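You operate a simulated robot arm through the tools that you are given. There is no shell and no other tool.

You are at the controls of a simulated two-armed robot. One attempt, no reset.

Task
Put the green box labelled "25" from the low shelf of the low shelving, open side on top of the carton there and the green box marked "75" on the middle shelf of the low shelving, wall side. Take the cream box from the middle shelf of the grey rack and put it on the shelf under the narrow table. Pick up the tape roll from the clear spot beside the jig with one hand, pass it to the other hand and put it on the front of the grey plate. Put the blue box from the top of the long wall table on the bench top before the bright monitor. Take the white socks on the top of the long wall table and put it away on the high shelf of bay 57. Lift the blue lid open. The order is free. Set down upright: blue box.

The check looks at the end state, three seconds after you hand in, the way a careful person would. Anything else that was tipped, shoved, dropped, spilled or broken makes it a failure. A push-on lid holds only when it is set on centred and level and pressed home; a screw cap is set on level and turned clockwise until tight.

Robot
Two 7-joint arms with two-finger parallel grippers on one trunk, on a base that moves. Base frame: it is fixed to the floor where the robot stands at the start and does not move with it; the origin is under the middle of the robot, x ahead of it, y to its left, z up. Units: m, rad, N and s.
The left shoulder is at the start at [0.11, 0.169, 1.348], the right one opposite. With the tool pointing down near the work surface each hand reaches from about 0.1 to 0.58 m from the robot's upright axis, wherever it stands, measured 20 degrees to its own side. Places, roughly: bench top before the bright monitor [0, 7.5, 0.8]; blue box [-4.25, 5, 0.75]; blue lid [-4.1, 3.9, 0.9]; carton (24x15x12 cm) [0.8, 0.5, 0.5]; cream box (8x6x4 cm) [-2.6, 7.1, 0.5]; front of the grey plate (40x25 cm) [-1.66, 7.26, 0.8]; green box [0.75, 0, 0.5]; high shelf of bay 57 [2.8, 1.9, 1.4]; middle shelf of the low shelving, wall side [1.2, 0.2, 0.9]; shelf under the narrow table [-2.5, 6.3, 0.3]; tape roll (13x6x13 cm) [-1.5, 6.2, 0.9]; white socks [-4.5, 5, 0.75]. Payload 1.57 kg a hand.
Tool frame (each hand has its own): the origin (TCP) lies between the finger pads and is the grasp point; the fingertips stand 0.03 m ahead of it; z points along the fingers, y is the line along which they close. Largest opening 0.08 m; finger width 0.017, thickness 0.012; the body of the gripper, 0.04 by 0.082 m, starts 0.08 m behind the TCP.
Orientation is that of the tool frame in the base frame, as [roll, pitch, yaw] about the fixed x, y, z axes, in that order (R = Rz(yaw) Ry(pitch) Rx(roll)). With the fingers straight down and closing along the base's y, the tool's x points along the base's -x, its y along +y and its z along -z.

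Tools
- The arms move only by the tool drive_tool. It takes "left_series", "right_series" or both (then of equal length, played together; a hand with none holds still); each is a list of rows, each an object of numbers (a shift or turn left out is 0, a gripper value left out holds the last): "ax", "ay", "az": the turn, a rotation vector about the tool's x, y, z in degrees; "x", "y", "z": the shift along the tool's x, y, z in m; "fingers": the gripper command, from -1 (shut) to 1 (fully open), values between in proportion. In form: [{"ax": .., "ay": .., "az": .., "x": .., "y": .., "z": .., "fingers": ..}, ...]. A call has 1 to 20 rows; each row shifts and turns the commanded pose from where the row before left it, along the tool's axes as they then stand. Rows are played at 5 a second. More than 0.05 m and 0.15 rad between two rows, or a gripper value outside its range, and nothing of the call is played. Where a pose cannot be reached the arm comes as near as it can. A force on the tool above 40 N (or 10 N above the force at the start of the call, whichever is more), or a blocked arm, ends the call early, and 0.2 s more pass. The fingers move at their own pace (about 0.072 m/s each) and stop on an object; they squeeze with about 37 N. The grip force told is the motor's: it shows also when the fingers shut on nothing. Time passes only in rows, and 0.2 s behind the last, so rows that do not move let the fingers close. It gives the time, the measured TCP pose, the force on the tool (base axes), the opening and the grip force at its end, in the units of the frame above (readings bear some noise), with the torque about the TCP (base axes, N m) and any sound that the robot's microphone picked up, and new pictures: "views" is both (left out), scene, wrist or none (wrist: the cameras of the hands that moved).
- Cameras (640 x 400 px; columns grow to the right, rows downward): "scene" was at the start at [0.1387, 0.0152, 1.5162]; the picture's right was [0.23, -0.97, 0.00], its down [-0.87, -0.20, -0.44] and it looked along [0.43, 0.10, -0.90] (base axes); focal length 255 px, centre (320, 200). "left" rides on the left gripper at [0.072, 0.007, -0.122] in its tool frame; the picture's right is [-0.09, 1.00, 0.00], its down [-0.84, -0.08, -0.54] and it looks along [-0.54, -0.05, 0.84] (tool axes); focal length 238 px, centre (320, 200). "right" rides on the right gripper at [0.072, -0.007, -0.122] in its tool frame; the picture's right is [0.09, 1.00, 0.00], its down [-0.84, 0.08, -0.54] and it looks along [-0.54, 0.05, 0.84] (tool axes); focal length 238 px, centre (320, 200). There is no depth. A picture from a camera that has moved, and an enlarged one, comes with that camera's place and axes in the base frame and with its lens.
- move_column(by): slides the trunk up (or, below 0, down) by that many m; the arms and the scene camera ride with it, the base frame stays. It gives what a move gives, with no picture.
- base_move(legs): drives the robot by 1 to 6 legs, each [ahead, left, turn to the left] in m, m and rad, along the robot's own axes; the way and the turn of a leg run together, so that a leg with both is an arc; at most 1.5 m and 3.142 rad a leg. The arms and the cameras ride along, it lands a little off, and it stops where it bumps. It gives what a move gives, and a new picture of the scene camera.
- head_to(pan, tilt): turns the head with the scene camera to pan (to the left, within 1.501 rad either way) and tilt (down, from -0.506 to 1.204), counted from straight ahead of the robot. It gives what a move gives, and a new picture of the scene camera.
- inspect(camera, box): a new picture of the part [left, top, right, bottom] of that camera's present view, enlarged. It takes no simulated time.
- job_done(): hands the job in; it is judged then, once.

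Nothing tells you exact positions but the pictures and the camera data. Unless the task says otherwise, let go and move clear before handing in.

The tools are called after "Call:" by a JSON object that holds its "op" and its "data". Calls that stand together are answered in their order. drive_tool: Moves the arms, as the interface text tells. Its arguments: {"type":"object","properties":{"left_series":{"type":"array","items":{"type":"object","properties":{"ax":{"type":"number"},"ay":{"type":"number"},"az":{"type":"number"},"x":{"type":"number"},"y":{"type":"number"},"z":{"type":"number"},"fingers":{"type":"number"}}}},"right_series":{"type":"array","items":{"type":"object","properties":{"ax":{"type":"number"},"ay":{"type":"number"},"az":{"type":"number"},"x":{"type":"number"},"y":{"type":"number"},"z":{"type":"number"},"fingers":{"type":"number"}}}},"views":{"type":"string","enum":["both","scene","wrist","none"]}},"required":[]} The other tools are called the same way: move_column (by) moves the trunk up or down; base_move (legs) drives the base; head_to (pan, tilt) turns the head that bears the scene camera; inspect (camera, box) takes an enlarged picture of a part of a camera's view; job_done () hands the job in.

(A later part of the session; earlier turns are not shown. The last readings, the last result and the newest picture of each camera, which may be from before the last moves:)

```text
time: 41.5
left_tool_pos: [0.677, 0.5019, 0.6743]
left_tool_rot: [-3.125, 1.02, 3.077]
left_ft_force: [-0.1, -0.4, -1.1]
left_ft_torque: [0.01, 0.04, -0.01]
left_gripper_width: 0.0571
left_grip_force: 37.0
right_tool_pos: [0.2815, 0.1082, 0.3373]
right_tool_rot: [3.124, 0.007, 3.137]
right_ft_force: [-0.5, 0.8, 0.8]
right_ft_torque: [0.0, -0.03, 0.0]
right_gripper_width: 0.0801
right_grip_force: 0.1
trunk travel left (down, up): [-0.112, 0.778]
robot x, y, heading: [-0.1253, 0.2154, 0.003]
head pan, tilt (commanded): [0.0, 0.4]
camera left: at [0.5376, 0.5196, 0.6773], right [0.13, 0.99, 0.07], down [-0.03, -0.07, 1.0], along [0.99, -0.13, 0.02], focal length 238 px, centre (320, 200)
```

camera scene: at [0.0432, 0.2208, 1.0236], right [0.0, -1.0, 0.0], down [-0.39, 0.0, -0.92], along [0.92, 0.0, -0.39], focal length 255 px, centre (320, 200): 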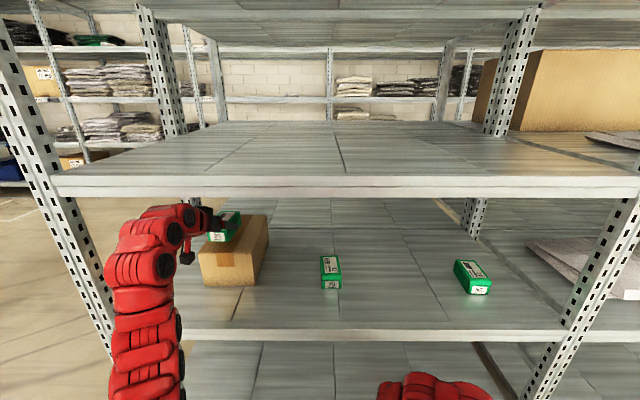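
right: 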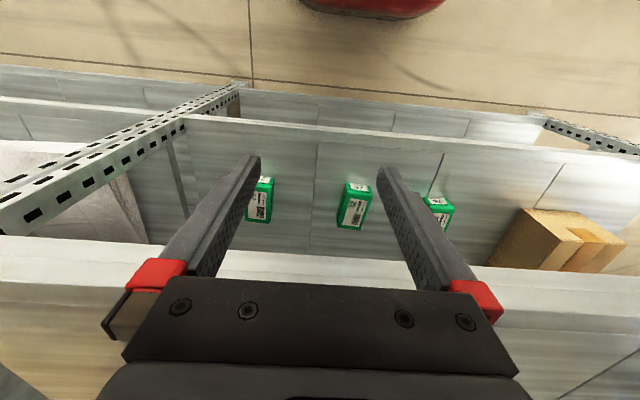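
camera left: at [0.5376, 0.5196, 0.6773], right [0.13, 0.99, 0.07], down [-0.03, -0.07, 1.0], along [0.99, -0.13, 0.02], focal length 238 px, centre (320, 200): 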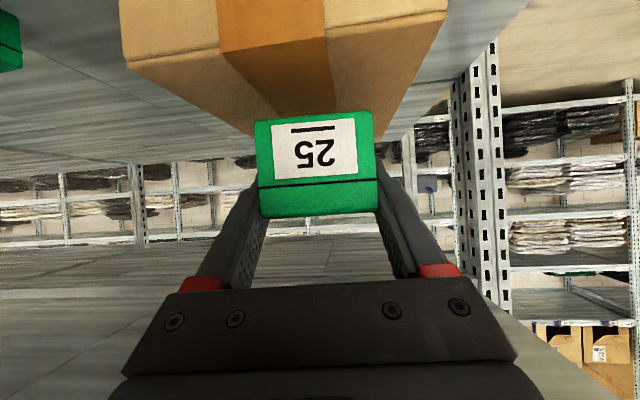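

Call:
{"op": "drive_tool", "data": {"left_series": [{"x": -0.0078, "z": 0.0128}, {"x": 0.017, "z": 0.0104}, {}], "views": "wrist"}}

```text
time: 42.3
left_tool_pos: [0.6914, 0.5001, 0.6544]
left_tool_rot: [-3.127, 1.017, 3.076]
left_ft_force: [0.4, 0.1, -1.3]
left_ft_torque: [-0.01, -0.03, 0.04]
left_gripper_width: 0.0571
left_grip_force: 37.0
right_tool_pos: [0.2819, 0.1091, 0.3379]
right_tool_rot: [3.124, 0.006, 3.138]
right_ft_force: [0.4, 0.1, -1.0]
right_ft_torque: [0.04, 0.03, -0.03]
right_gripper_width: 0.08
right_grip_force: 0.1
trunk travel left (down, up): [-0.112, 0.778]
robot x, y, heading: [-0.1257, 0.2176, 0.003]
head pan, tilt (commanded): [0.0, 0.4]
camera left: at [0.5512, 0.5177, 0.6573], right [0.13, 0.99, 0.07], down [-0.03, -0.07, 1.0], along [0.99, -0.13, 0.02], focal length 238 px, centre (320, 200)
```

left: 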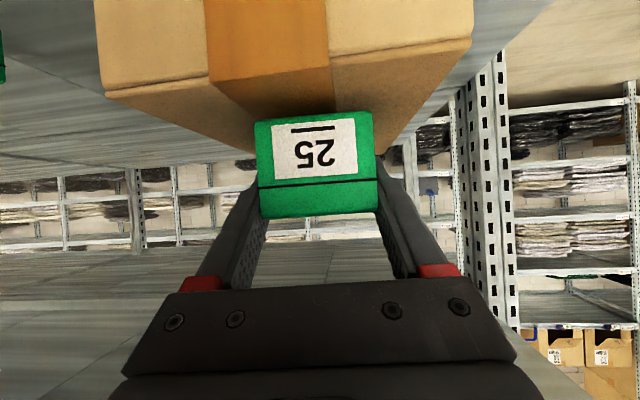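

Call:
{"op": "drive_tool", "data": {"left_series": [{"x": 0.0017, "z": 0.001}, {"x": 0.0017, "z": 0.001}, {"x": 0.0017, "z": 0.001}, {}], "views": "wrist"}}

```text
time: 43.3
left_tool_pos: [0.6909, 0.4992, 0.6499]
left_tool_rot: [-3.126, 1.019, 3.076]
left_ft_force: [-0.3, 0.3, -1.6]
left_ft_torque: [0.02, 0.02, 0.01]
left_gripper_width: 0.0573
left_grip_force: 36.9
right_tool_pos: [0.2818, 0.1082, 0.3372]
right_tool_rot: [3.124, 0.006, 3.136]
right_ft_force: [0.2, -0.5, -0.3]
right_ft_torque: [-0.02, -0.02, -0.01]
right_gripper_width: 0.0801
right_grip_force: 0.1
trunk travel left (down, up): [-0.112, 0.778]
robot x, y, heading: [-0.1292, 0.2196, 0.002]
head pan, tilt (commanded): [0.0, 0.4]
camera left: at [0.5516, 0.5183, 0.6518], right [0.13, 0.99, 0.07], down [-0.03, -0.07, 1.0], along [0.99, -0.13, 0.02], focal length 238 px, centre (320, 200)
```

left: 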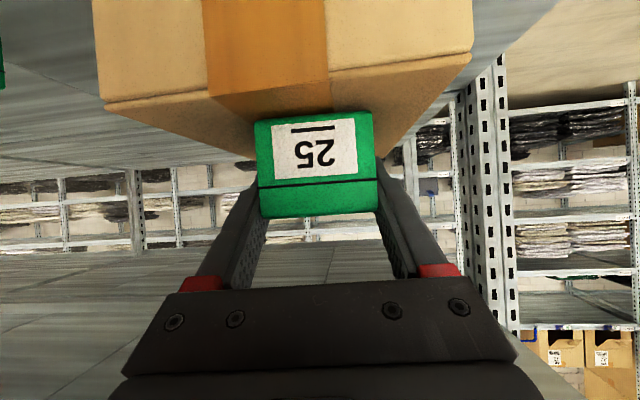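

Call:
{"op": "drive_tool", "data": {"left_series": [{"x": 0.0017, "z": 0.001}, {"x": 0.0017, "z": 0.001}, {}], "views": "none"}}

Call:
{"op": "drive_tool", "data": {"left_series": [{"x": 0.0017, "z": 0.001}, {"x": 0.0017, "z": 0.001}, {}], "views": "wrist"}}

```text
time: 44.1
left_tool_pos: [0.691, 0.5019, 0.6479]
left_tool_rot: [-3.128, 1.022, 3.076]
left_ft_force: [1.0, 1.3, 5.5]
left_ft_torque: [0.26, 0.12, -0.04]
left_gripper_width: 0.057
left_grip_force: 37.5
right_tool_pos: [0.2818, 0.1093, 0.3373]
right_tool_rot: [3.124, 0.009, 3.137]
right_ft_force: [-0.3, -0.1, 0.3]
right_ft_torque: [0.01, 0.0, 0.03]
right_gripper_width: 0.0796
right_grip_force: 0.1
trunk travel left (down, up): [-0.112, 0.778]
robot x, y, heading: [-0.1299, 0.2218, 0.006]
head pan, tilt (commanded): [0.0, 0.4]
```

```text
time: 44.9
left_tool_pos: [0.6898, 0.5005, 0.6477]
left_tool_rot: [-3.129, 1.028, 3.074]
left_ft_force: [7.6, 4.1, 29.7]
left_ft_torque: [0.37, 0.48, -0.11]
left_gripper_width: 0.0573
left_grip_force: 36.9
right_tool_pos: [0.2801, 0.1077, 0.3377]
right_tool_rot: [3.123, 0.011, 3.136]
right_ft_force: [0.1, 0.1, 0.2]
right_ft_torque: [-0.01, 0.01, 0.02]
right_gripper_width: 0.08
right_grip_force: 0.0
trunk travel left (down, up): [-0.112, 0.778]
robot x, y, heading: [-0.1271, 0.2152, 0.006]
head pan, tilt (commanded): [0.0, 0.4]
camera left: at [0.5508, 0.5179, 0.6479], right [0.12, 0.99, 0.07], down [-0.04, -0.07, 1.0], along [0.99, -0.13, 0.03], focal length 238 px, centre (320, 200)
```

left: 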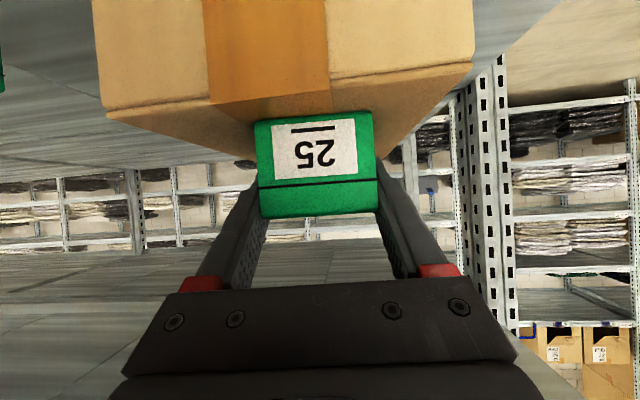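

Call:
{"op": "drive_tool", "data": {"left_series": [{"x": -0.0017, "z": -0.001}, {}], "views": "none"}}

```text
time: 45.5
left_tool_pos: [0.6904, 0.4998, 0.6471]
left_tool_rot: [-3.129, 1.025, 3.074]
left_ft_force: [2.5, 4.1, 27.4]
left_ft_torque: [0.47, 0.4, -0.02]
left_gripper_width: 0.0572
left_grip_force: 37.0
right_tool_pos: [0.2806, 0.1084, 0.339]
right_tool_rot: [3.123, 0.011, 3.135]
right_ft_force: [-0.2, 0.8, -0.8]
right_ft_torque: [0.02, -0.01, 0.04]
right_gripper_width: 0.0803
right_grip_force: 0.0
trunk travel left (down, up): [-0.112, 0.778]
robot x, y, heading: [-0.1256, 0.2193, -0.002]
head pan, tilt (commanded): [0.0, 0.4]
```

Call:
{"op": "drive_tool", "data": {"left_series": [{"x": -0.0017, "z": -0.001}, {}], "views": "none"}}

Call:
{"op": "drive_tool", "data": {"left_series": [{"fingers": 0.0}, {}, {}], "views": "both"}}

```text
time: 46.1
left_tool_pos: [0.692, 0.4994, 0.6468]
left_tool_rot: [-3.125, 1.021, 3.078]
left_ft_force: [-3.2, 2.0, 15.8]
left_ft_torque: [0.41, -0.46, 0.1]
left_gripper_width: 0.0573
left_grip_force: 37.3
right_tool_pos: [0.2802, 0.1079, 0.3378]
right_tool_rot: [3.123, 0.01, 3.137]
right_ft_force: [-0.6, -0.9, 0.1]
right_ft_torque: [-0.01, 0.04, -0.02]
right_gripper_width: 0.0801
right_grip_force: 0.1
trunk travel left (down, up): [-0.112, 0.778]
robot x, y, heading: [-0.1271, 0.2153, 0.002]
head pan, tilt (commanded): [0.0, 0.4]
```

```text
time: 46.9
left_tool_pos: [0.6911, 0.4997, 0.647]
left_tool_rot: [-3.124, 1.02, 3.078]
left_ft_force: [-4.8, 0.7, 11.1]
left_ft_torque: [0.27, 0.02, 0.15]
left_gripper_width: 0.0568
left_grip_force: 36.9
right_tool_pos: [0.2818, 0.1072, 0.3373]
right_tool_rot: [3.123, 0.009, 3.137]
right_ft_force: [0.2, 0.2, 0.4]
right_ft_torque: [0.02, 0.02, 0.03]
right_gripper_width: 0.0801
right_grip_force: 0.0
trunk travel left (down, up): [-0.112, 0.778]
robot x, y, heading: [-0.1265, 0.2179, 0.003]
head pan, tilt (commanded): [0.0, 0.4]
camera scene: at [0.0414, 0.2203, 1.0239], right [0.0, -1.0, 0.0], down [-0.39, 0.0, -0.92], along [0.92, 0.0, -0.39], focal length 255 px, centre (320, 200)
camera left: at [0.5514, 0.5175, 0.649], right [0.13, 0.99, 0.07], down [-0.03, -0.07, 1.0], along [0.99, -0.13, 0.02], focal length 238 px, centre (320, 200)
```

scene: 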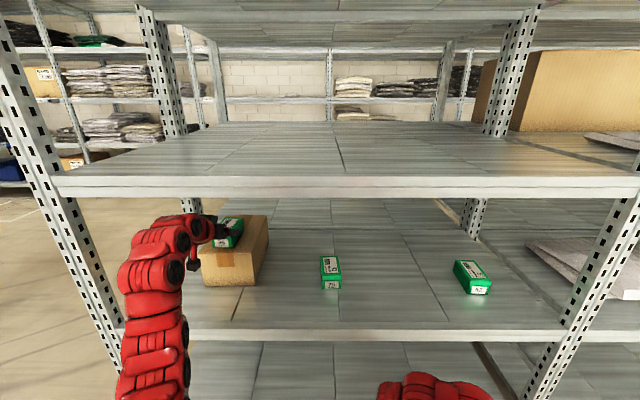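
left: 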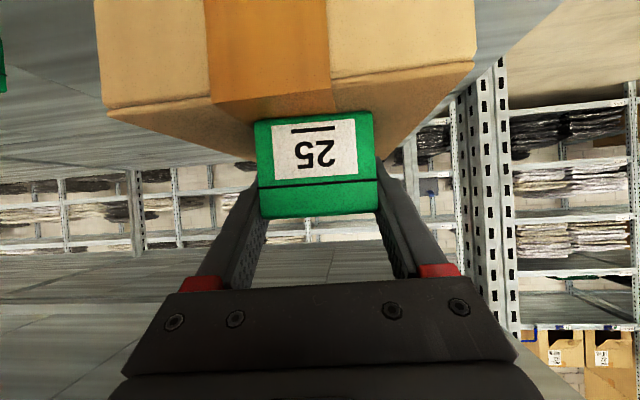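

Call:
{"op": "drive_tool", "data": {"left_series": [{"fingers": 0.6}, {"fingers": 0.8}, {"fingers": 1}, {}], "views": "wrist"}}

```text
time: 47.9
left_tool_pos: [0.6916, 0.5006, 0.6449]
left_tool_rot: [-3.126, 1.019, 3.078]
left_ft_force: [0.2, -0.3, -0.1]
left_ft_torque: [-0.02, 0.0, -0.01]
left_gripper_width: 0.0801
left_grip_force: 0.1
right_tool_pos: [0.2805, 0.1083, 0.3373]
right_tool_rot: [3.123, 0.007, 3.136]
right_ft_force: [0.1, -0.7, -1.0]
right_ft_torque: [0.03, -0.01, 0.02]
right_gripper_width: 0.0798
right_grip_force: 0.0
trunk travel left (down, up): [-0.112, 0.778]
robot x, y, heading: [-0.1292, 0.2194, 0.006]
head pan, tilt (commanded): [0.0, 0.4]
camera left: at [0.5524, 0.5179, 0.6479], right [0.13, 0.99, 0.07], down [-0.03, -0.07, 1.0], along [0.99, -0.13, 0.02], focal length 238 px, centre (320, 200)
```

left: 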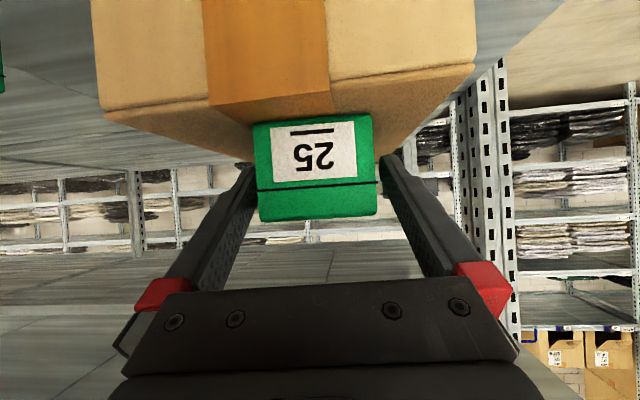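

Box 25 rests on the carton, released. I withdraw the hand straight back.

Call:
{"op": "drive_tool", "data": {"left_series": [{"x": 0.0195, "z": -0.0341}, {"x": 0.0195, "z": -0.0341}, {"x": 0.0195, "z": -0.0341}, {}], "views": "both"}}

```text
time: 48.9
left_tool_pos: [0.5742, 0.5078, 0.6494]
left_tool_rot: [-3.127, 1.019, 3.078]
left_ft_force: [-1.3, -0.5, 0.1]
left_ft_torque: [0.0, -0.02, 0.02]
left_gripper_width: 0.0802
left_grip_force: 0.0
right_tool_pos: [0.2816, 0.1089, 0.3364]
right_tool_rot: [3.123, 0.007, 3.138]
right_ft_force: [0.3, 0.0, -0.1]
right_ft_torque: [0.02, -0.01, 0.0]
right_gripper_width: 0.08
right_grip_force: 0.1
trunk travel left (down, up): [-0.112, 0.778]
robot x, y, heading: [-0.1301, 0.2222, 0.002]
head pan, tilt (commanded): [0.0, 0.4]
camera scene: at [0.0429, 0.2208, 1.0237], right [0.0, -1.0, 0.0], down [-0.39, 0.0, -0.92], along [0.92, 0.0, -0.39], focal length 255 px, centre (320, 200)
camera left: at [0.4342, 0.5254, 0.6515], right [0.13, 0.99, 0.07], down [-0.03, -0.07, 1.0], along [0.99, -0.13, 0.02], focal length 238 px, centre (320, 200)
```

scene: 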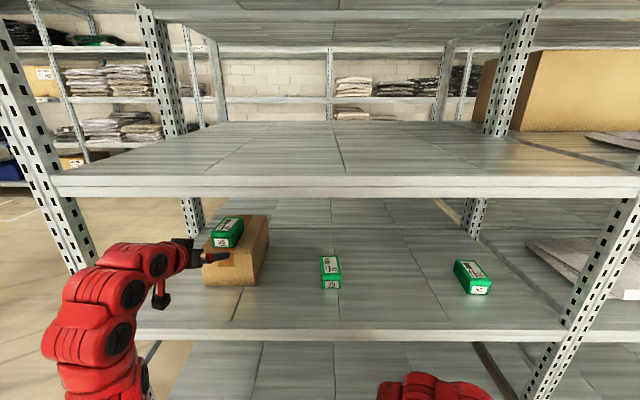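
left: 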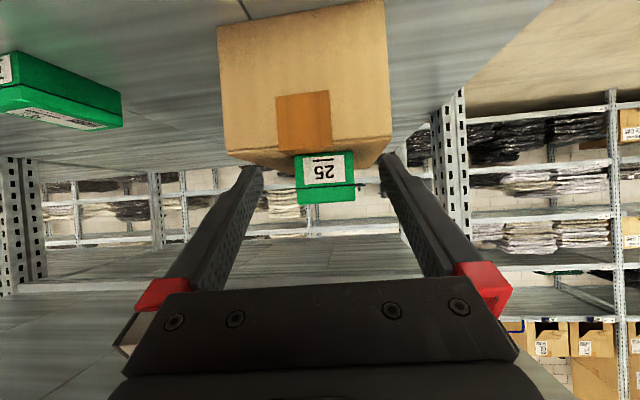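

Box 25 sits well on the carton. Next I back off, move right to box 75 and get the hand lined up with it.

Call:
{"op": "base_move", "data": {"legs": [[-0.22, 0, -0.002], [0, -0.312, 0]]}}

Call:
{"op": "drive_tool", "data": {"left_series": [{"ax": -6.3, "az": -3.9}, {"x": 0.034, "z": 0.021}, {"x": 0.034, "z": 0.021}, {}], "views": "wrist"}}

```text
time: 52.3
left_tool_pos: [0.3581, 0.2045, 0.6489]
left_tool_rot: [-3.125, 1.019, 3.082]
left_ft_force: [0.4, 0.9, -0.8]
left_ft_torque: [0.02, 0.03, 0.01]
left_gripper_width: 0.0801
left_grip_force: 0.0
right_tool_pos: [0.0667, -0.1965, 0.3369]
right_tool_rot: [3.124, 0.008, -3.14]
right_ft_force: [-0.4, 0.3, 0.1]
right_ft_torque: [0.03, 0.02, -0.02]
right_gripper_width: 0.0801
right_grip_force: 0.0
trunk travel left (down, up): [-0.112, 0.778]
robot x, y, heading: [-0.3465, -0.0888, 0.011]
head pan, tilt (commanded): [0.0, 0.4]
camera scene: at [-0.1724, -0.0856, 1.0236], right [0.01, -1.0, 0.0], down [-0.39, 0.0, -0.92], along [0.92, 0.01, -0.39], focal length 255 px, centre (320, 200)
```

scene: 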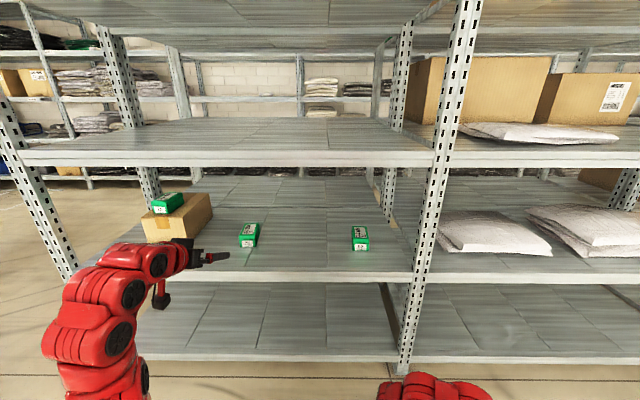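

```text
time: 53.3
left_tool_pos: [0.3584, 0.2021, 0.5703]
left_tool_rot: [-3.125, 1.019, -3.071]
left_ft_force: [0.2, 0.4, 0.2]
left_ft_torque: [-0.01, 0.0, -0.02]
left_gripper_width: 0.08
left_grip_force: 0.1
right_tool_pos: [0.0667, -0.1965, 0.3365]
right_tool_rot: [3.124, 0.008, 3.14]
right_ft_force: [0.1, -0.4, 0.1]
right_ft_torque: [-0.04, 0.01, -0.04]
right_gripper_width: 0.08
right_grip_force: 0.0
trunk travel left (down, up): [-0.112, 0.778]
robot x, y, heading: [-0.3403, -0.0881, 0.011]
head pan, tilt (commanded): [0.0, 0.4]
camera left: at [0.2173, 0.2005, 0.5721], right [-0.01, 1.0, 0.07], down [-0.02, -0.07, 1.0], along [1.0, 0.01, 0.02], focal length 238 px, centre (320, 200)
```

left: 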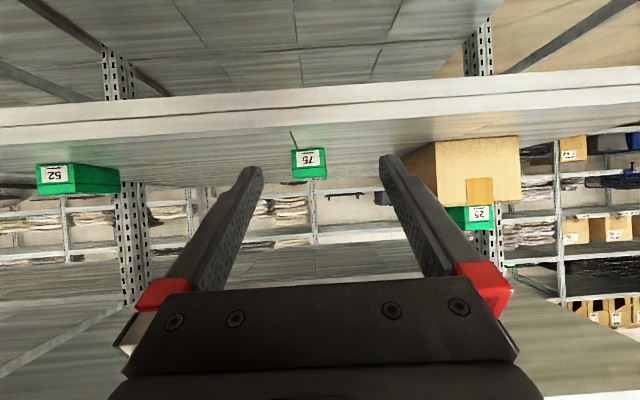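

Call:
{"op": "base_move", "data": {"legs": [[0.2, 0, -0.011]]}}

Call:
{"op": "drive_tool", "data": {"left_series": [{}], "views": "wrist"}}

Call:
{"op": "inspect", "data": {"camera": "left", "box": [220, 60, 440, 200]}}

```text
time: 54.9
left_tool_pos: [0.5606, 0.1919, 0.5702]
left_tool_rot: [-3.124, 1.019, -3.085]
left_ft_force: [-0.3, 0.3, -0.5]
left_ft_torque: [0.03, 0.03, -0.02]
left_gripper_width: 0.08
left_grip_force: 0.0
right_tool_pos: [0.2641, -0.2018, 0.3375]
right_tool_rot: [3.124, 0.008, 3.127]
right_ft_force: [0.9, -0.5, 0.1]
right_ft_torque: [0.03, -0.02, 0.01]
right_gripper_width: 0.0799
right_grip_force: 0.0
trunk travel left (down, up): [-0.112, 0.778]
robot x, y, heading: [-0.1488, -0.0872, -0.003]
head pan, tilt (commanded): [0.0, 0.4]
camera scene: at [0.0263, -0.0877, 1.0236], right [-0.01, -1.0, 0.0], down [-0.39, 0.0, -0.92], along [0.92, -0.01, -0.39], focal length 255 px, centre (320, 200)
```

scene: 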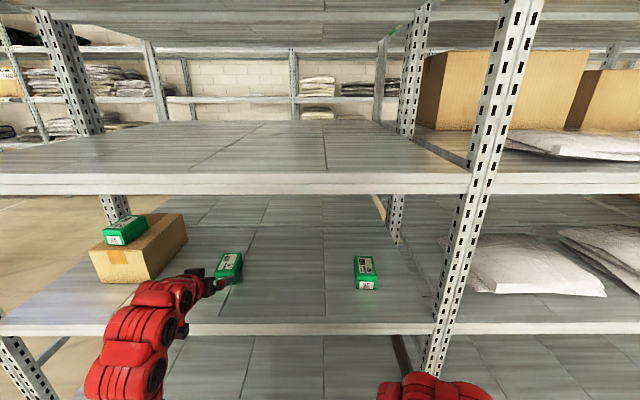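

```text
time: 55.3
left_tool_pos: [0.5613, 0.1922, 0.5704]
left_tool_rot: [-3.127, 1.02, -3.085]
left_ft_force: [-0.1, 0.8, -0.1]
left_ft_torque: [0.0, 0.03, 0.01]
left_gripper_width: 0.08
left_grip_force: 0.1
right_tool_pos: [0.2631, -0.2017, 0.337]
right_tool_rot: [3.124, 0.006, 3.126]
right_ft_force: [-1.0, 0.4, -0.1]
right_ft_torque: [-0.02, 0.01, 0.03]
right_gripper_width: 0.0803
right_grip_force: 0.1
trunk travel left (down, up): [-0.112, 0.778]
robot x, y, heading: [-0.1447, -0.0858, -0.008]
head pan, tilt (commanded): [0.0, 0.4]
camera left: at [0.4201, 0.1927, 0.5723], right [0.01, 1.0, 0.07], down [-0.02, -0.07, 1.0], along [1.0, -0.01, 0.02], focal length 238 px, centre (320, 200)
```

left: 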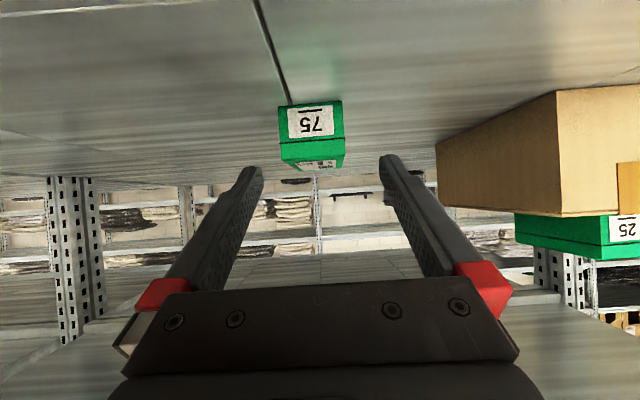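

```text
2.86 times, centred on (330, 130) of left
camera zoom: at [0.4201, 0.1927, 0.5723], right [0.01, 1.0, 0.07], down [-0.02, -0.07, 1.0], along [1.0, -0.01, 0.02], focal length 681 px, centre (291, 400)
```

zoom: 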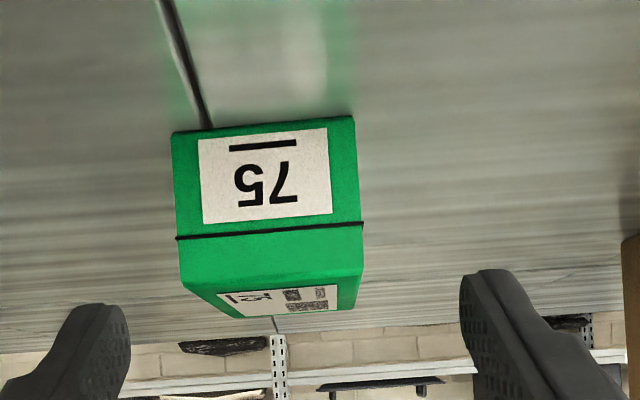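

Call:
{"op": "drive_tool", "data": {"left_series": [{"y": -0.007}, {"x": -0.0043, "z": 0.033}, {"x": -0.0043, "z": 0.033}, {"x": -0.0043, "z": 0.033}, {}], "views": "wrist"}}

```text
time: 56.5
left_tool_pos: [0.6535, 0.1867, 0.5297]
left_tool_rot: [-3.125, 1.019, -3.085]
left_ft_force: [-0.1, -0.4, 0.6]
left_ft_torque: [0.01, 0.01, 0.03]
left_gripper_width: 0.08
left_grip_force: 0.1
right_tool_pos: [0.2641, -0.2018, 0.3384]
right_tool_rot: [3.125, 0.007, 3.125]
right_ft_force: [0.0, -0.1, -0.7]
right_ft_torque: [-0.02, 0.01, -0.03]
right_gripper_width: 0.0796
right_grip_force: 0.1
trunk travel left (down, up): [-0.112, 0.778]
robot x, y, heading: [-0.1419, -0.0886, -0.005]
head pan, tilt (commanded): [0.0, 0.4]
camera left: at [0.5135, 0.1879, 0.532], right [0.01, 1.0, 0.07], down [-0.02, -0.07, 1.0], along [1.0, -0.01, 0.02], focal length 238 px, centre (320, 200)
```

left: 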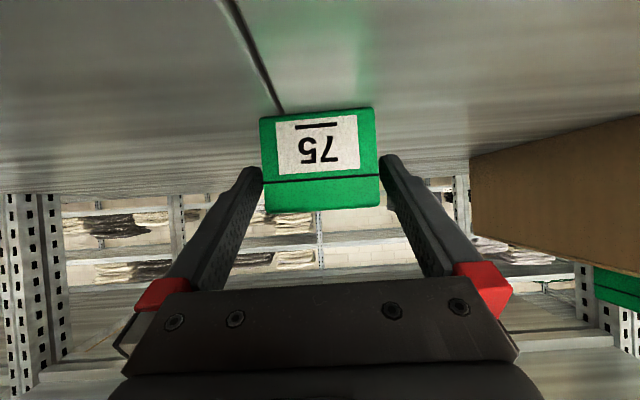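

Call:
{"op": "drive_tool", "data": {"left_series": [{"fingers": -1}, {}, {}, {}], "views": "none"}}

Call:
{"op": "drive_tool", "data": {"left_series": [{"x": -0.026, "z": -0.016}, {}], "views": "wrist"}}

```text
time: 57.5
left_tool_pos: [0.6536, 0.187, 0.5293]
left_tool_rot: [-3.125, 1.017, -3.085]
left_ft_force: [-0.1, 0.0, 0.9]
left_ft_torque: [0.04, 0.03, -0.06]
left_gripper_width: 0.0572
left_grip_force: 37.1
right_tool_pos: [0.2645, -0.2025, 0.3368]
right_tool_rot: [3.125, 0.007, 3.126]
right_ft_force: [-0.1, 1.1, 0.2]
right_ft_torque: [-0.01, -0.03, 0.01]
right_gripper_width: 0.0801
right_grip_force: 0.1
trunk travel left (down, up): [-0.112, 0.778]
robot x, y, heading: [-0.1447, -0.0835, -0.006]
head pan, tilt (commanded): [0.0, 0.4]
```

```text
time: 58.1
left_tool_pos: [0.6546, 0.1884, 0.5602]
left_tool_rot: [-3.123, 1.019, -3.087]
left_ft_force: [-1.2, 0.4, 0.0]
left_ft_torque: [-0.01, 0.01, 0.03]
left_gripper_width: 0.0572
left_grip_force: 36.9
right_tool_pos: [0.2635, -0.2024, 0.3376]
right_tool_rot: [3.125, 0.007, 3.126]
right_ft_force: [-0.2, 0.8, -0.8]
right_ft_torque: [0.01, -0.01, 0.0]
right_gripper_width: 0.08
right_grip_force: 0.0
trunk travel left (down, up): [-0.112, 0.778]
robot x, y, heading: [-0.144, -0.0893, -0.002]
head pan, tilt (commanded): [0.0, 0.4]
camera left: at [0.5132, 0.1893, 0.5628], right [0.01, 1.0, 0.07], down [-0.02, -0.07, 1.0], along [1.0, -0.01, 0.02], focal length 238 px, centre (320, 200)
```

left: 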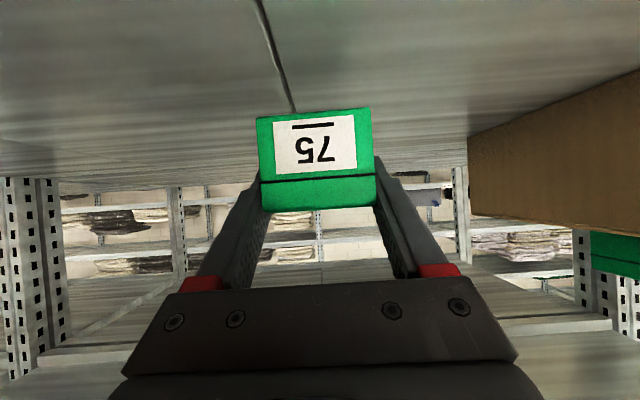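

Box 75 is held. I back out, raise the trunk, and look at the way around to the aisle behind the shelving.

Call:
{"op": "base_move", "data": {"legs": [[-0.45, 0, 0.004]]}}

Call:
{"op": "move_column", "data": {"by": 0.4}}

Call:
{"op": "head_to", "data": {"pan": 0.7, "tilt": 0.35}}

```text
time: 60.8
left_tool_pos: [0.2017, 0.1981, 0.5599]
left_tool_rot: [-3.125, 1.018, -3.074]
left_ft_force: [0.6, -0.3, -0.1]
left_ft_torque: [-0.04, -0.01, 0.03]
left_gripper_width: 0.0572
left_grip_force: 37.4
right_tool_pos: [-0.1834, -0.1983, 0.3371]
right_tool_rot: [3.125, 0.008, 3.139]
right_ft_force: [0.0, 0.4, 0.4]
right_ft_torque: [0.0, 0.01, -0.01]
right_gripper_width: 0.0799
right_grip_force: 0.0
trunk travel left (down, up): [-0.112, 0.778]
robot x, y, heading: [-0.5914, -0.0891, 0.006]
head pan, tilt (commanded): [0.0, 0.4]
camera scene: at [-0.4218, -0.0859, 1.0236], right [0.01, -1.0, 0.0], down [-0.39, 0.0, -0.92], along [0.92, 0.01, -0.39], focal length 255 px, centre (320, 200)
```

scene: 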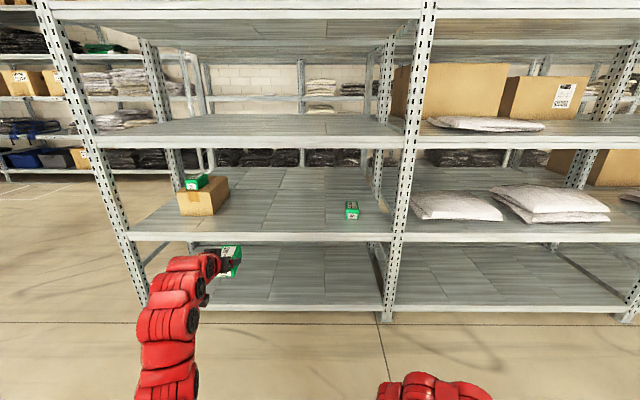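

```text
time: 64.6
left_tool_pos: [0.2013, 0.1975, 0.9591]
left_tool_rot: [-3.125, 1.017, -3.073]
left_ft_force: [-0.7, -0.7, -0.6]
left_ft_torque: [0.02, 0.01, 0.01]
left_gripper_width: 0.0573
left_grip_force: 37.4
right_tool_pos: [-0.1826, -0.1982, 0.7373]
right_tool_rot: [3.125, 0.008, 3.138]
right_ft_force: [-0.3, 0.2, -0.3]
right_ft_torque: [0.02, 0.01, -0.01]
right_gripper_width: 0.0801
right_grip_force: 0.1
trunk travel left (down, up): [-0.512, 0.378]
robot x, y, heading: [-0.5919, -0.0887, 0.004]
head pan, tilt (commanded): [0.0, 0.4]
```

```text
time: 65.7
left_tool_pos: [0.2011, 0.1973, 0.9608]
left_tool_rot: [-3.124, 1.018, -3.074]
left_ft_force: [0.2, -0.4, -1.1]
left_ft_torque: [0.04, 0.03, -0.02]
left_gripper_width: 0.0575
left_grip_force: 37.2
right_tool_pos: [-0.1827, -0.1994, 0.7368]
right_tool_rot: [3.125, 0.008, 3.138]
right_ft_force: [0.3, -0.6, -0.1]
right_ft_torque: [-0.01, 0.0, 0.0]
right_gripper_width: 0.0797
right_grip_force: 0.0
trunk travel left (down, up): [-0.512, 0.378]
robot x, y, heading: [-0.5953, -0.084, 0.005]
head pan, tilt (commanded): [0.7, 0.351]
camera scene: at [-0.4434, -0.0261, 1.4282], right [0.65, -0.76, 0.0], down [-0.26, -0.22, -0.94], along [0.72, 0.61, -0.34], focal length 255 px, centre (320, 200)
```

scene: 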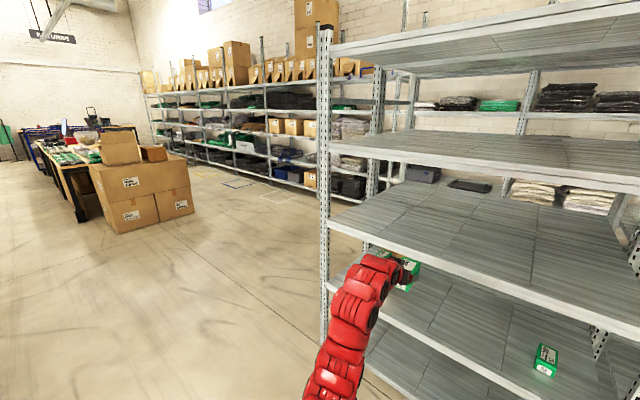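

The aisle behind the shelving is about a metre wide (shelving back near x 1.5, wall rack front near x 2.65). I drive left of the shelving, turn around in the open, then look at the aisle before backing in.

Call:
{"op": "base_move", "data": {"legs": [[0, 1.4, 0], [0, 0.6, 0], [1.2, 0, 0]]}}

Call:
{"op": "head_to", "data": {"pan": -0.3, "tilt": 0.35}}

```text
time: 81.2
left_tool_pos: [1.3866, 2.1832, 0.9593]
left_tool_rot: [-3.124, 1.018, -3.074]
left_ft_force: [0.0, -0.2, -1.6]
left_ft_torque: [0.01, 0.05, -0.01]
left_gripper_width: 0.0573
left_grip_force: 37.3
right_tool_pos: [1.0012, 1.7878, 0.738]
right_tool_rot: [3.124, 0.008, 3.139]
right_ft_force: [-0.9, -0.7, -0.3]
right_ft_torque: [-0.02, -0.01, -0.02]
right_gripper_width: 0.0798
right_grip_force: 0.2
trunk travel left (down, up): [-0.512, 0.378]
robot x, y, heading: [0.5902, 1.8964, 0.005]
head pan, tilt (commanded): [0.7, 0.351]
camera scene: at [0.7409, 1.9594, 1.4281], right [0.65, -0.76, 0.0], down [-0.26, -0.22, -0.94], along [0.71, 0.61, -0.34], focal length 255 px, centre (320, 200)
```

scene: 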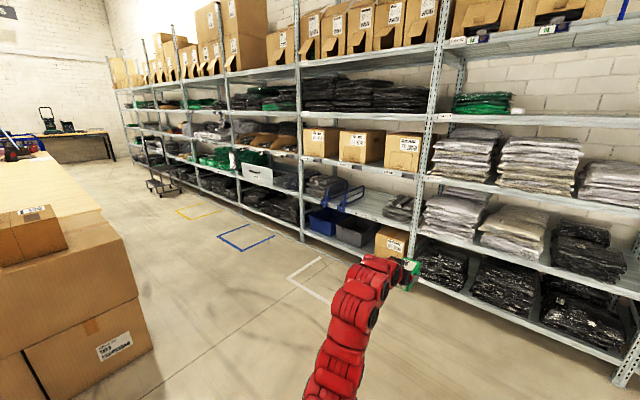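

```text
time: 82.5
left_tool_pos: [1.3865, 2.1841, 0.9601]
left_tool_rot: [-3.123, 1.018, -3.073]
left_ft_force: [0.1, -0.1, 0.0]
left_ft_torque: [-0.01, 0.02, -0.01]
left_gripper_width: 0.0571
left_grip_force: 36.5
right_tool_pos: [1.0002, 1.7879, 0.738]
right_tool_rot: [3.125, 0.008, 3.137]
right_ft_force: [-0.9, -0.1, 0.5]
right_ft_torque: [0.01, -0.01, 0.02]
right_gripper_width: 0.08
right_grip_force: 0.1
trunk travel left (down, up): [-0.512, 0.378]
robot x, y, heading: [0.595, 1.8994, 0.011]
head pan, tilt (commanded): [-0.3, 0.351]
camera scene: at [0.7589, 1.872, 1.4282], right [-0.29, -0.96, 0.0], down [-0.33, 0.1, -0.94], along [0.9, -0.27, -0.34], focal length 255 px, centre (320, 200)
```

scene: 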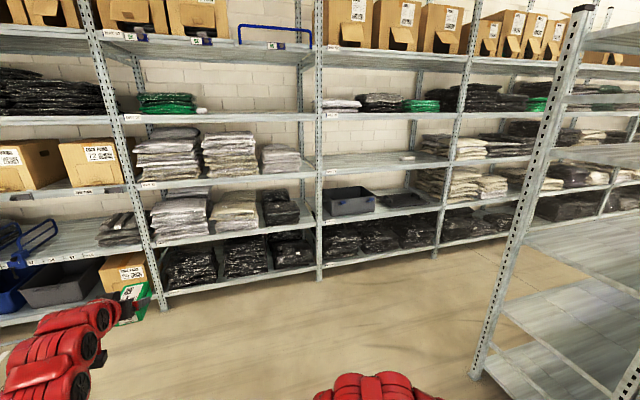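

The wall-rack front is near x≈2.58 and the shelving's rear post near (1.475, 0.72). I check the rack labels and retract the arm to make it compact.

Call:
{"op": "inspect", "data": {"camera": "scene", "box": [60, 20, 340, 200]}}

Call:
{"op": "drive_tool", "data": {"left_series": [{"x": 0.0209, "z": -0.0341}, {"x": 0.0209, "z": -0.0341}, {"x": 0.0209, "z": -0.0341}, {"x": 0.0209, "z": -0.0341}, {"x": 0.0209, "z": -0.0341}, {"x": 0.0209, "z": -0.0341}, {}], "views": "none"}}

```text
2.22 times, centred on (200, 110) of scene
camera zoom: at [0.7589, 1.872, 1.4282], right [-0.29, -0.96, 0.0], down [-0.33, 0.1, -0.94], along [0.9, -0.27, -0.34], focal length 566 px, centre (587, 400)
```

zoom: 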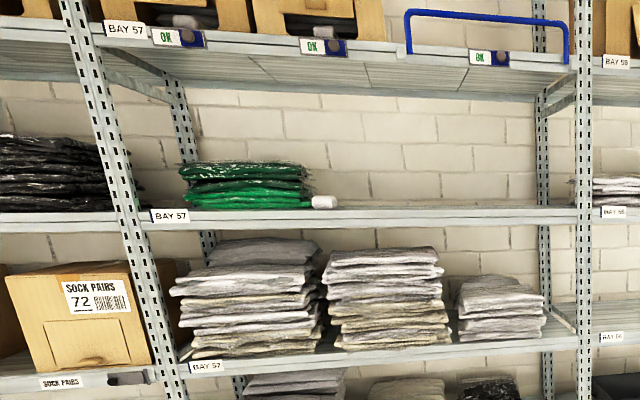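

```text
time: 84.1
left_tool_pos: [1.2244, 2.1735, 0.959]
left_tool_rot: [-3.125, 1.018, -3.074]
left_ft_force: [0.4, 0.0, -0.7]
left_ft_torque: [0.0, 0.02, 0.03]
left_gripper_width: 0.0573
left_grip_force: 36.4
left hand out of reach, approached as far as the arm can: row 5, 6
right_tool_pos: [1.0017, 1.7871, 0.7364]
right_tool_rot: [3.124, 0.006, 3.137]
right_ft_force: [-0.4, -0.3, -0.9]
right_ft_torque: [0.02, -0.02, 0.01]
right_gripper_width: 0.0801
right_grip_force: 0.0
trunk travel left (down, up): [-0.512, 0.378]
robot x, y, heading: [0.5924, 1.8925, 0.007]
head pan, tilt (commanded): [-0.3, 0.351]
```

Bay 57's high shelf is at z≈1.365 with free space right of the green bags. I turn to face +y, shift sideways into line with the aisle, and then back into it.

Call:
{"op": "base_move", "data": {"legs": [[0, 0, 1.56], [0, -1.48, 0]]}}

Call:
{"op": "head_to", "data": {"pan": 1.4, "tilt": 0.45}}

```text
time: 95.2
left_tool_pos: [1.7503, 2.5725, 0.961]
left_tool_rot: [-3.124, 1.017, -1.469]
left_ft_force: [-0.6, -0.1, -0.7]
left_ft_torque: [-0.01, -0.02, 0.0]
left_gripper_width: 0.0574
left_grip_force: 37.2
right_tool_pos: [2.1432, 2.3628, 0.7364]
right_tool_rot: [3.123, 0.007, -1.543]
right_ft_force: [-0.1, 0.7, 0.3]
right_ft_torque: [-0.01, 0.0, 0.0]
right_gripper_width: 0.0797
right_grip_force: 0.1
trunk travel left (down, up): [-0.512, 0.378]
robot x, y, heading: [2.0456, 1.9491, 1.613]
head pan, tilt (commanded): [-0.3, 0.351]
camera scene: at [2.0664, 2.1209, 1.4282], right [0.97, -0.26, 0.0], down [-0.09, -0.33, -0.94], along [0.24, 0.91, -0.34], focal length 255 px, centre (320, 200)
```

scene: 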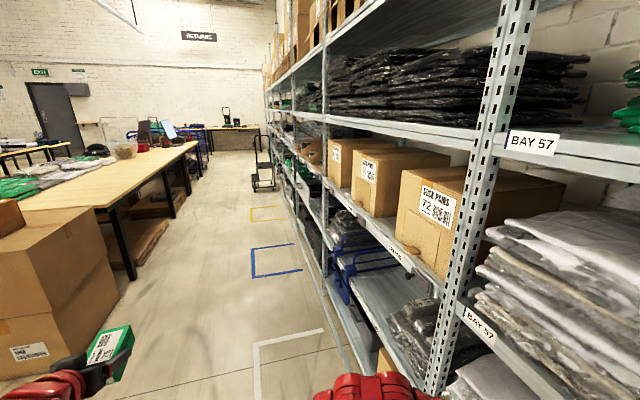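

```text
time: 96.9
left_tool_pos: [1.7509, 2.5744, 0.9597]
left_tool_rot: [-3.123, 1.018, -1.471]
left_ft_force: [0.9, 0.2, -1.2]
left_ft_torque: [-0.05, -0.01, -0.05]
left_gripper_width: 0.0572
left_grip_force: 37.1
right_tool_pos: [2.1436, 2.3615, 0.7388]
right_tool_rot: [3.124, 0.008, -1.542]
right_ft_force: [-0.6, 0.4, 0.4]
right_ft_torque: [0.02, -0.03, 0.0]
right_gripper_width: 0.0798
right_grip_force: 0.0
trunk travel left (down, up): [-0.512, 0.378]
robot x, y, heading: [2.0466, 1.9498, 1.612]
head pan, tilt (commanded): [1.4, 0.45]
camera scene: at [1.951, 2.0431, 1.419], right [0.13, 0.99, 0.0], down [0.43, -0.06, -0.9], along [-0.89, 0.12, -0.44], focal length 255 px, centre (320, 200)
```

scene: 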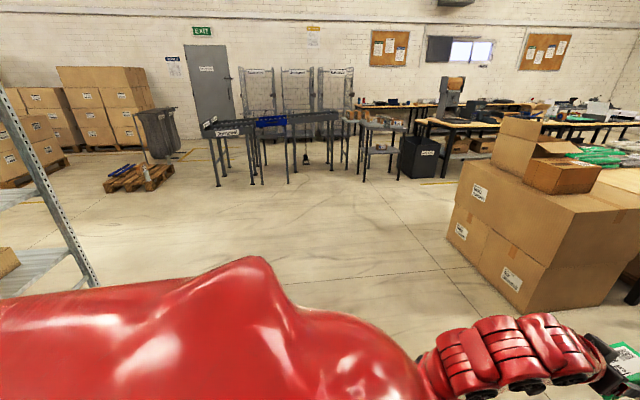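

Call:
{"op": "base_move", "data": {"legs": [[0, 0, -0.045], [-1.3, -0.03, 0]]}}

```text
time: 103.8
left_tool_pos: [1.8008, 1.3052, 0.9599]
left_tool_rot: [-3.126, 1.019, -1.499]
left_ft_force: [-0.3, -0.1, -0.7]
left_ft_torque: [-0.04, 0.03, 0.0]
left_gripper_width: 0.0573
left_grip_force: 36.9
right_tool_pos: [2.1877, 1.0827, 0.737]
right_tool_rot: [3.124, 0.007, -1.569]
right_ft_force: [0.0, -0.5, 0.1]
right_ft_torque: [0.01, 0.01, 0.0]
right_gripper_width: 0.0801
right_grip_force: 0.0
trunk travel left (down, up): [-0.512, 0.378]
robot x, y, heading: [2.0785, 0.6747, 1.579]
head pan, tilt (commanded): [1.4, 0.45]
camera scene: at [1.9853, 0.7688, 1.419], right [0.16, 0.99, 0.0], down [0.43, -0.07, -0.9], along [-0.89, 0.15, -0.44], focal length 255 px, centre (320, 200)
```

scene: 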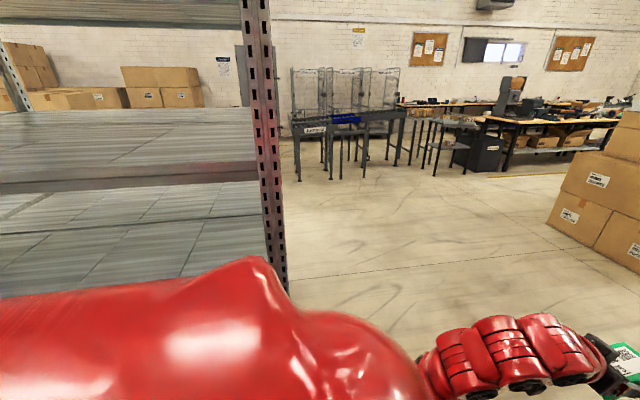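

Call:
{"op": "base_move", "data": {"legs": [[-0.52, 0, 0]]}}

```text
time: 106.8
left_tool_pos: [1.8048, 0.7825, 0.9593]
left_tool_rot: [-3.124, 1.018, -1.495]
left_ft_force: [0.5, -0.5, 0.0]
left_ft_torque: [-0.01, -0.01, 0.04]
left_gripper_width: 0.0574
left_grip_force: 37.2
right_tool_pos: [2.192, 0.5587, 0.7373]
right_tool_rot: [3.124, 0.007, -1.567]
right_ft_force: [-0.3, -0.3, -0.4]
right_ft_torque: [0.0, 0.0, -0.02]
right_gripper_width: 0.0801
right_grip_force: 0.0
trunk travel left (down, up): [-0.512, 0.378]
robot x, y, heading: [2.0842, 0.1494, 1.582]
head pan, tilt (commanded): [1.4, 0.45]
camera scene: at [1.9907, 0.2456, 1.419], right [0.16, 0.99, 0.0], down [0.43, -0.07, -0.9], along [-0.89, 0.14, -0.44], focal length 255 px, centre (320, 200)
```

scene: 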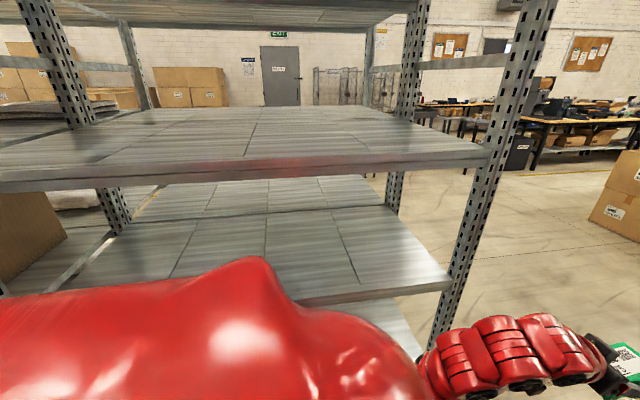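

The shelf is empty there. I back a little farther and turn left so the hand swings into the opening above the middle shelf.

Call:
{"op": "base_move", "data": {"legs": [[-0.08, -0.02, 0], [0, 0, 0.7]]}}

Call:
{"op": "head_to", "data": {"pan": 0.4, "tilt": 0.6}}

Call:
{"op": "drive_tool", "data": {"left_series": [{}], "views": "wrist"}}

```text
time: 109.7
left_tool_pos: [1.4845, 0.3756, 0.9586]
left_tool_rot: [-3.124, 1.015, -0.8]
left_ft_force: [-0.2, -0.2, -0.2]
left_ft_torque: [-0.03, -0.03, 0.01]
left_gripper_width: 0.0572
left_grip_force: 37.2
right_tool_pos: [1.9251, 0.4537, 0.7372]
right_tool_rot: [3.123, 0.006, -0.872]
right_ft_force: [-0.7, 0.0, -0.4]
right_ft_torque: [0.01, 0.03, 0.05]
right_gripper_width: 0.08
right_grip_force: 0.0
trunk travel left (down, up): [-0.512, 0.378]
robot x, y, heading: [2.1076, 0.0699, 2.278]
head pan, tilt (commanded): [1.4, 0.45]
camera scene: at [1.9716, 0.0859, 1.419], right [-0.51, 0.86, 0.0], down [0.37, 0.22, -0.9], along [-0.77, -0.46, -0.44], focal length 255 px, centre (320, 200)
```

scene: 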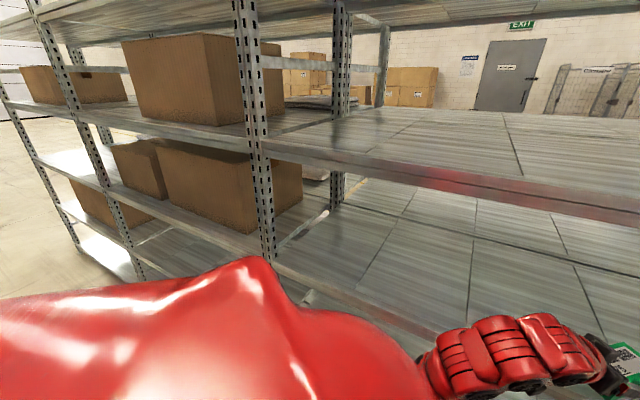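

```text
time: 111.0
left_tool_pos: [1.485, 0.3756, 0.9588]
left_tool_rot: [-3.124, 1.017, -0.799]
left_ft_force: [0.4, 0.3, -0.6]
left_ft_torque: [-0.03, -0.01, 0.02]
left_gripper_width: 0.0572
left_grip_force: 36.8
right_tool_pos: [1.9242, 0.4552, 0.7372]
right_tool_rot: [3.124, 0.007, -0.872]
right_ft_force: [0.1, 0.2, 0.4]
right_ft_torque: [0.01, 0.01, -0.03]
right_gripper_width: 0.0799
right_grip_force: 0.0
trunk travel left (down, up): [-0.512, 0.378]
robot x, y, heading: [2.1067, 0.0715, 2.279]
head pan, tilt (commanded): [0.4, 0.6]
camera scene: at [1.9716, 0.1725, 1.4054], right [0.45, 0.9, 0.0], down [0.51, -0.25, -0.83], along [-0.74, 0.37, -0.56], focal length 255 px, centre (320, 200)
```

scene: 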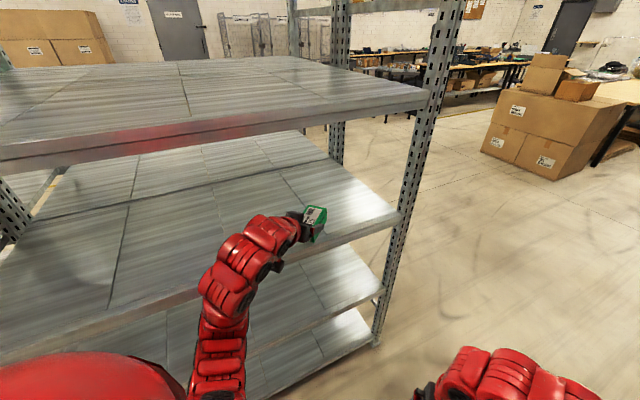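

```text
time: 111.4
left_tool_pos: [1.4859, 0.3756, 0.9592]
left_tool_rot: [-3.124, 1.017, -0.799]
left_ft_force: [0.0, 1.0, -0.9]
left_ft_torque: [0.0, -0.04, 0.01]
left_gripper_width: 0.0571
left_grip_force: 37.2
right_tool_pos: [1.9244, 0.4546, 0.7373]
right_tool_rot: [3.123, 0.007, -0.874]
right_ft_force: [-0.6, -0.2, 0.0]
right_ft_torque: [0.0, 0.01, -0.03]
right_gripper_width: 0.08
right_grip_force: 0.0
trunk travel left (down, up): [-0.512, 0.378]
robot x, y, heading: [2.1013, 0.072, 2.28]
head pan, tilt (commanded): [0.4, 0.6]
camera left: at [1.5787, 0.2683, 0.9619], right [-0.76, -0.65, 0.07], down [0.06, 0.03, 1.0], along [-0.65, 0.76, 0.02], focal length 238 px, centre (320, 200)
```

left: 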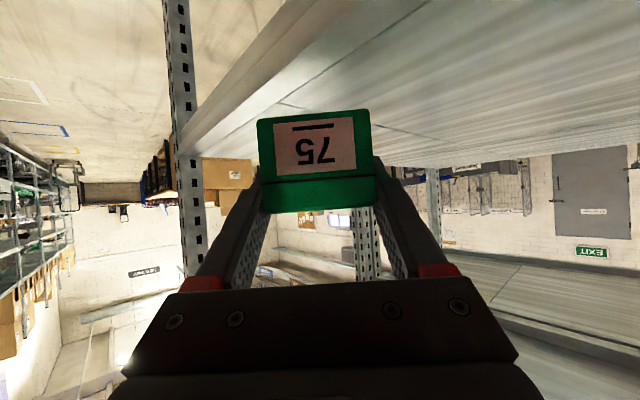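

Call:
{"op": "base_move", "data": {"legs": [[0, 0, 0.5]]}}

Call:
{"op": "drive_tool", "data": {"left_series": [{"x": -0.0209, "z": 0.0341}, {"x": -0.0209, "z": 0.0341}, {"x": -0.0209, "z": 0.0341}, {}], "views": "both"}}

```text
time: 113.2
left_tool_pos: [1.4143, 0.0458, 0.9594]
left_tool_rot: [-3.125, 1.018, -0.306]
left_ft_force: [0.4, 0.3, -0.8]
left_ft_torque: [0.0, -0.01, -0.03]
left_gripper_width: 0.0572
left_grip_force: 37.4
right_tool_pos: [1.7645, 0.3232, 0.7385]
right_tool_rot: [3.123, 0.006, -0.379]
right_ft_force: [-0.1, -0.4, 0.0]
right_ft_torque: [0.0, 0.01, 0.01]
right_gripper_width: 0.0801
right_grip_force: 0.1
trunk travel left (down, up): [-0.512, 0.378]
robot x, y, heading: [2.1071, 0.0738, 2.77]
head pan, tilt (commanded): [0.4, 0.6]
camera scene: at [1.9397, 0.0981, 1.4054], right [-0.03, 1.0, 0.0], down [0.56, 0.02, -0.82], along [-0.82, -0.03, -0.57], focal length 255 px, centre (320, 200)
```

scene: 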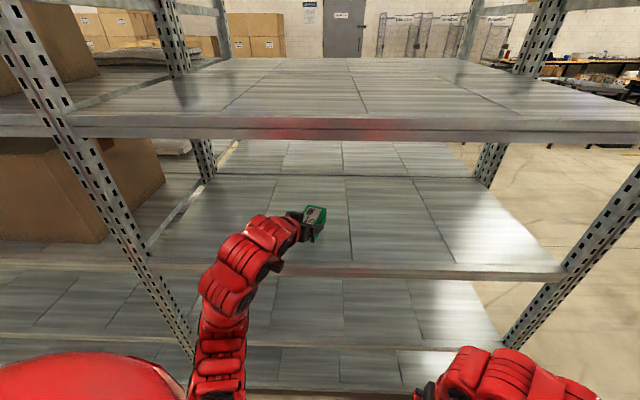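

```text
time: 114.2
left_tool_pos: [1.3014, 0.0847, 0.9579]
left_tool_rot: [-3.124, 1.019, -0.308]
left_ft_force: [0.5, -1.1, 0.4]
left_ft_torque: [0.0, -0.02, 0.02]
left_gripper_width: 0.0572
left_grip_force: 36.8
right_tool_pos: [1.7634, 0.324, 0.7383]
right_tool_rot: [3.122, 0.006, -0.379]
right_ft_force: [0.6, 1.4, -0.5]
right_ft_torque: [0.02, 0.01, -0.03]
right_gripper_width: 0.0802
right_grip_force: 0.1
trunk travel left (down, up): [-0.512, 0.378]
robot x, y, heading: [2.1085, 0.0767, 2.772]
head pan, tilt (commanded): [0.4, 0.6]
camera scene: at [1.9402, 0.098, 1.4055], right [-0.03, 1.0, 0.0], down [0.56, 0.02, -0.83], along [-0.82, -0.03, -0.56], focal length 255 px, centre (320, 200)
camera left: at [1.4351, 0.033, 0.9613], right [-0.36, -0.93, 0.07], down [0.04, 0.06, 1.0], along [-0.93, 0.36, 0.02], focal length 238 px, centre (320, 200)
```

scene: 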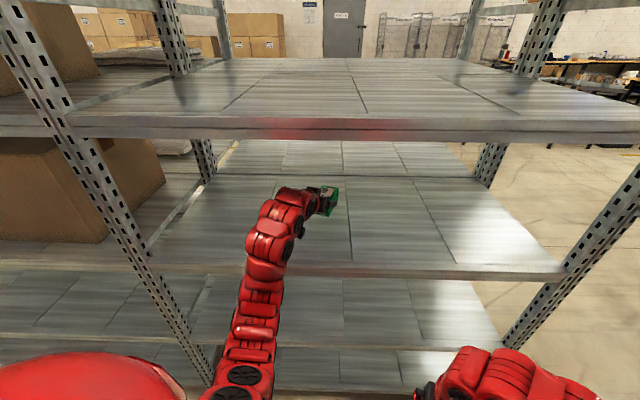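
left: 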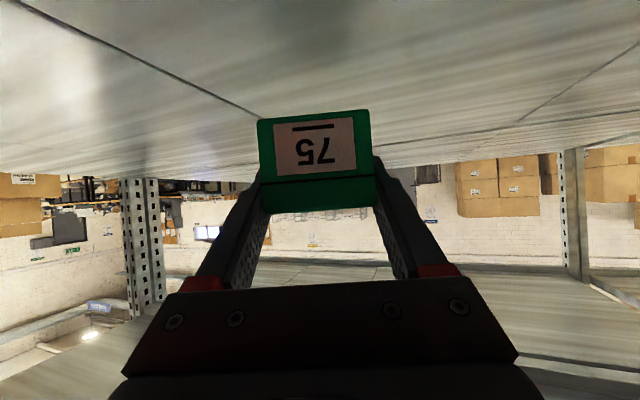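

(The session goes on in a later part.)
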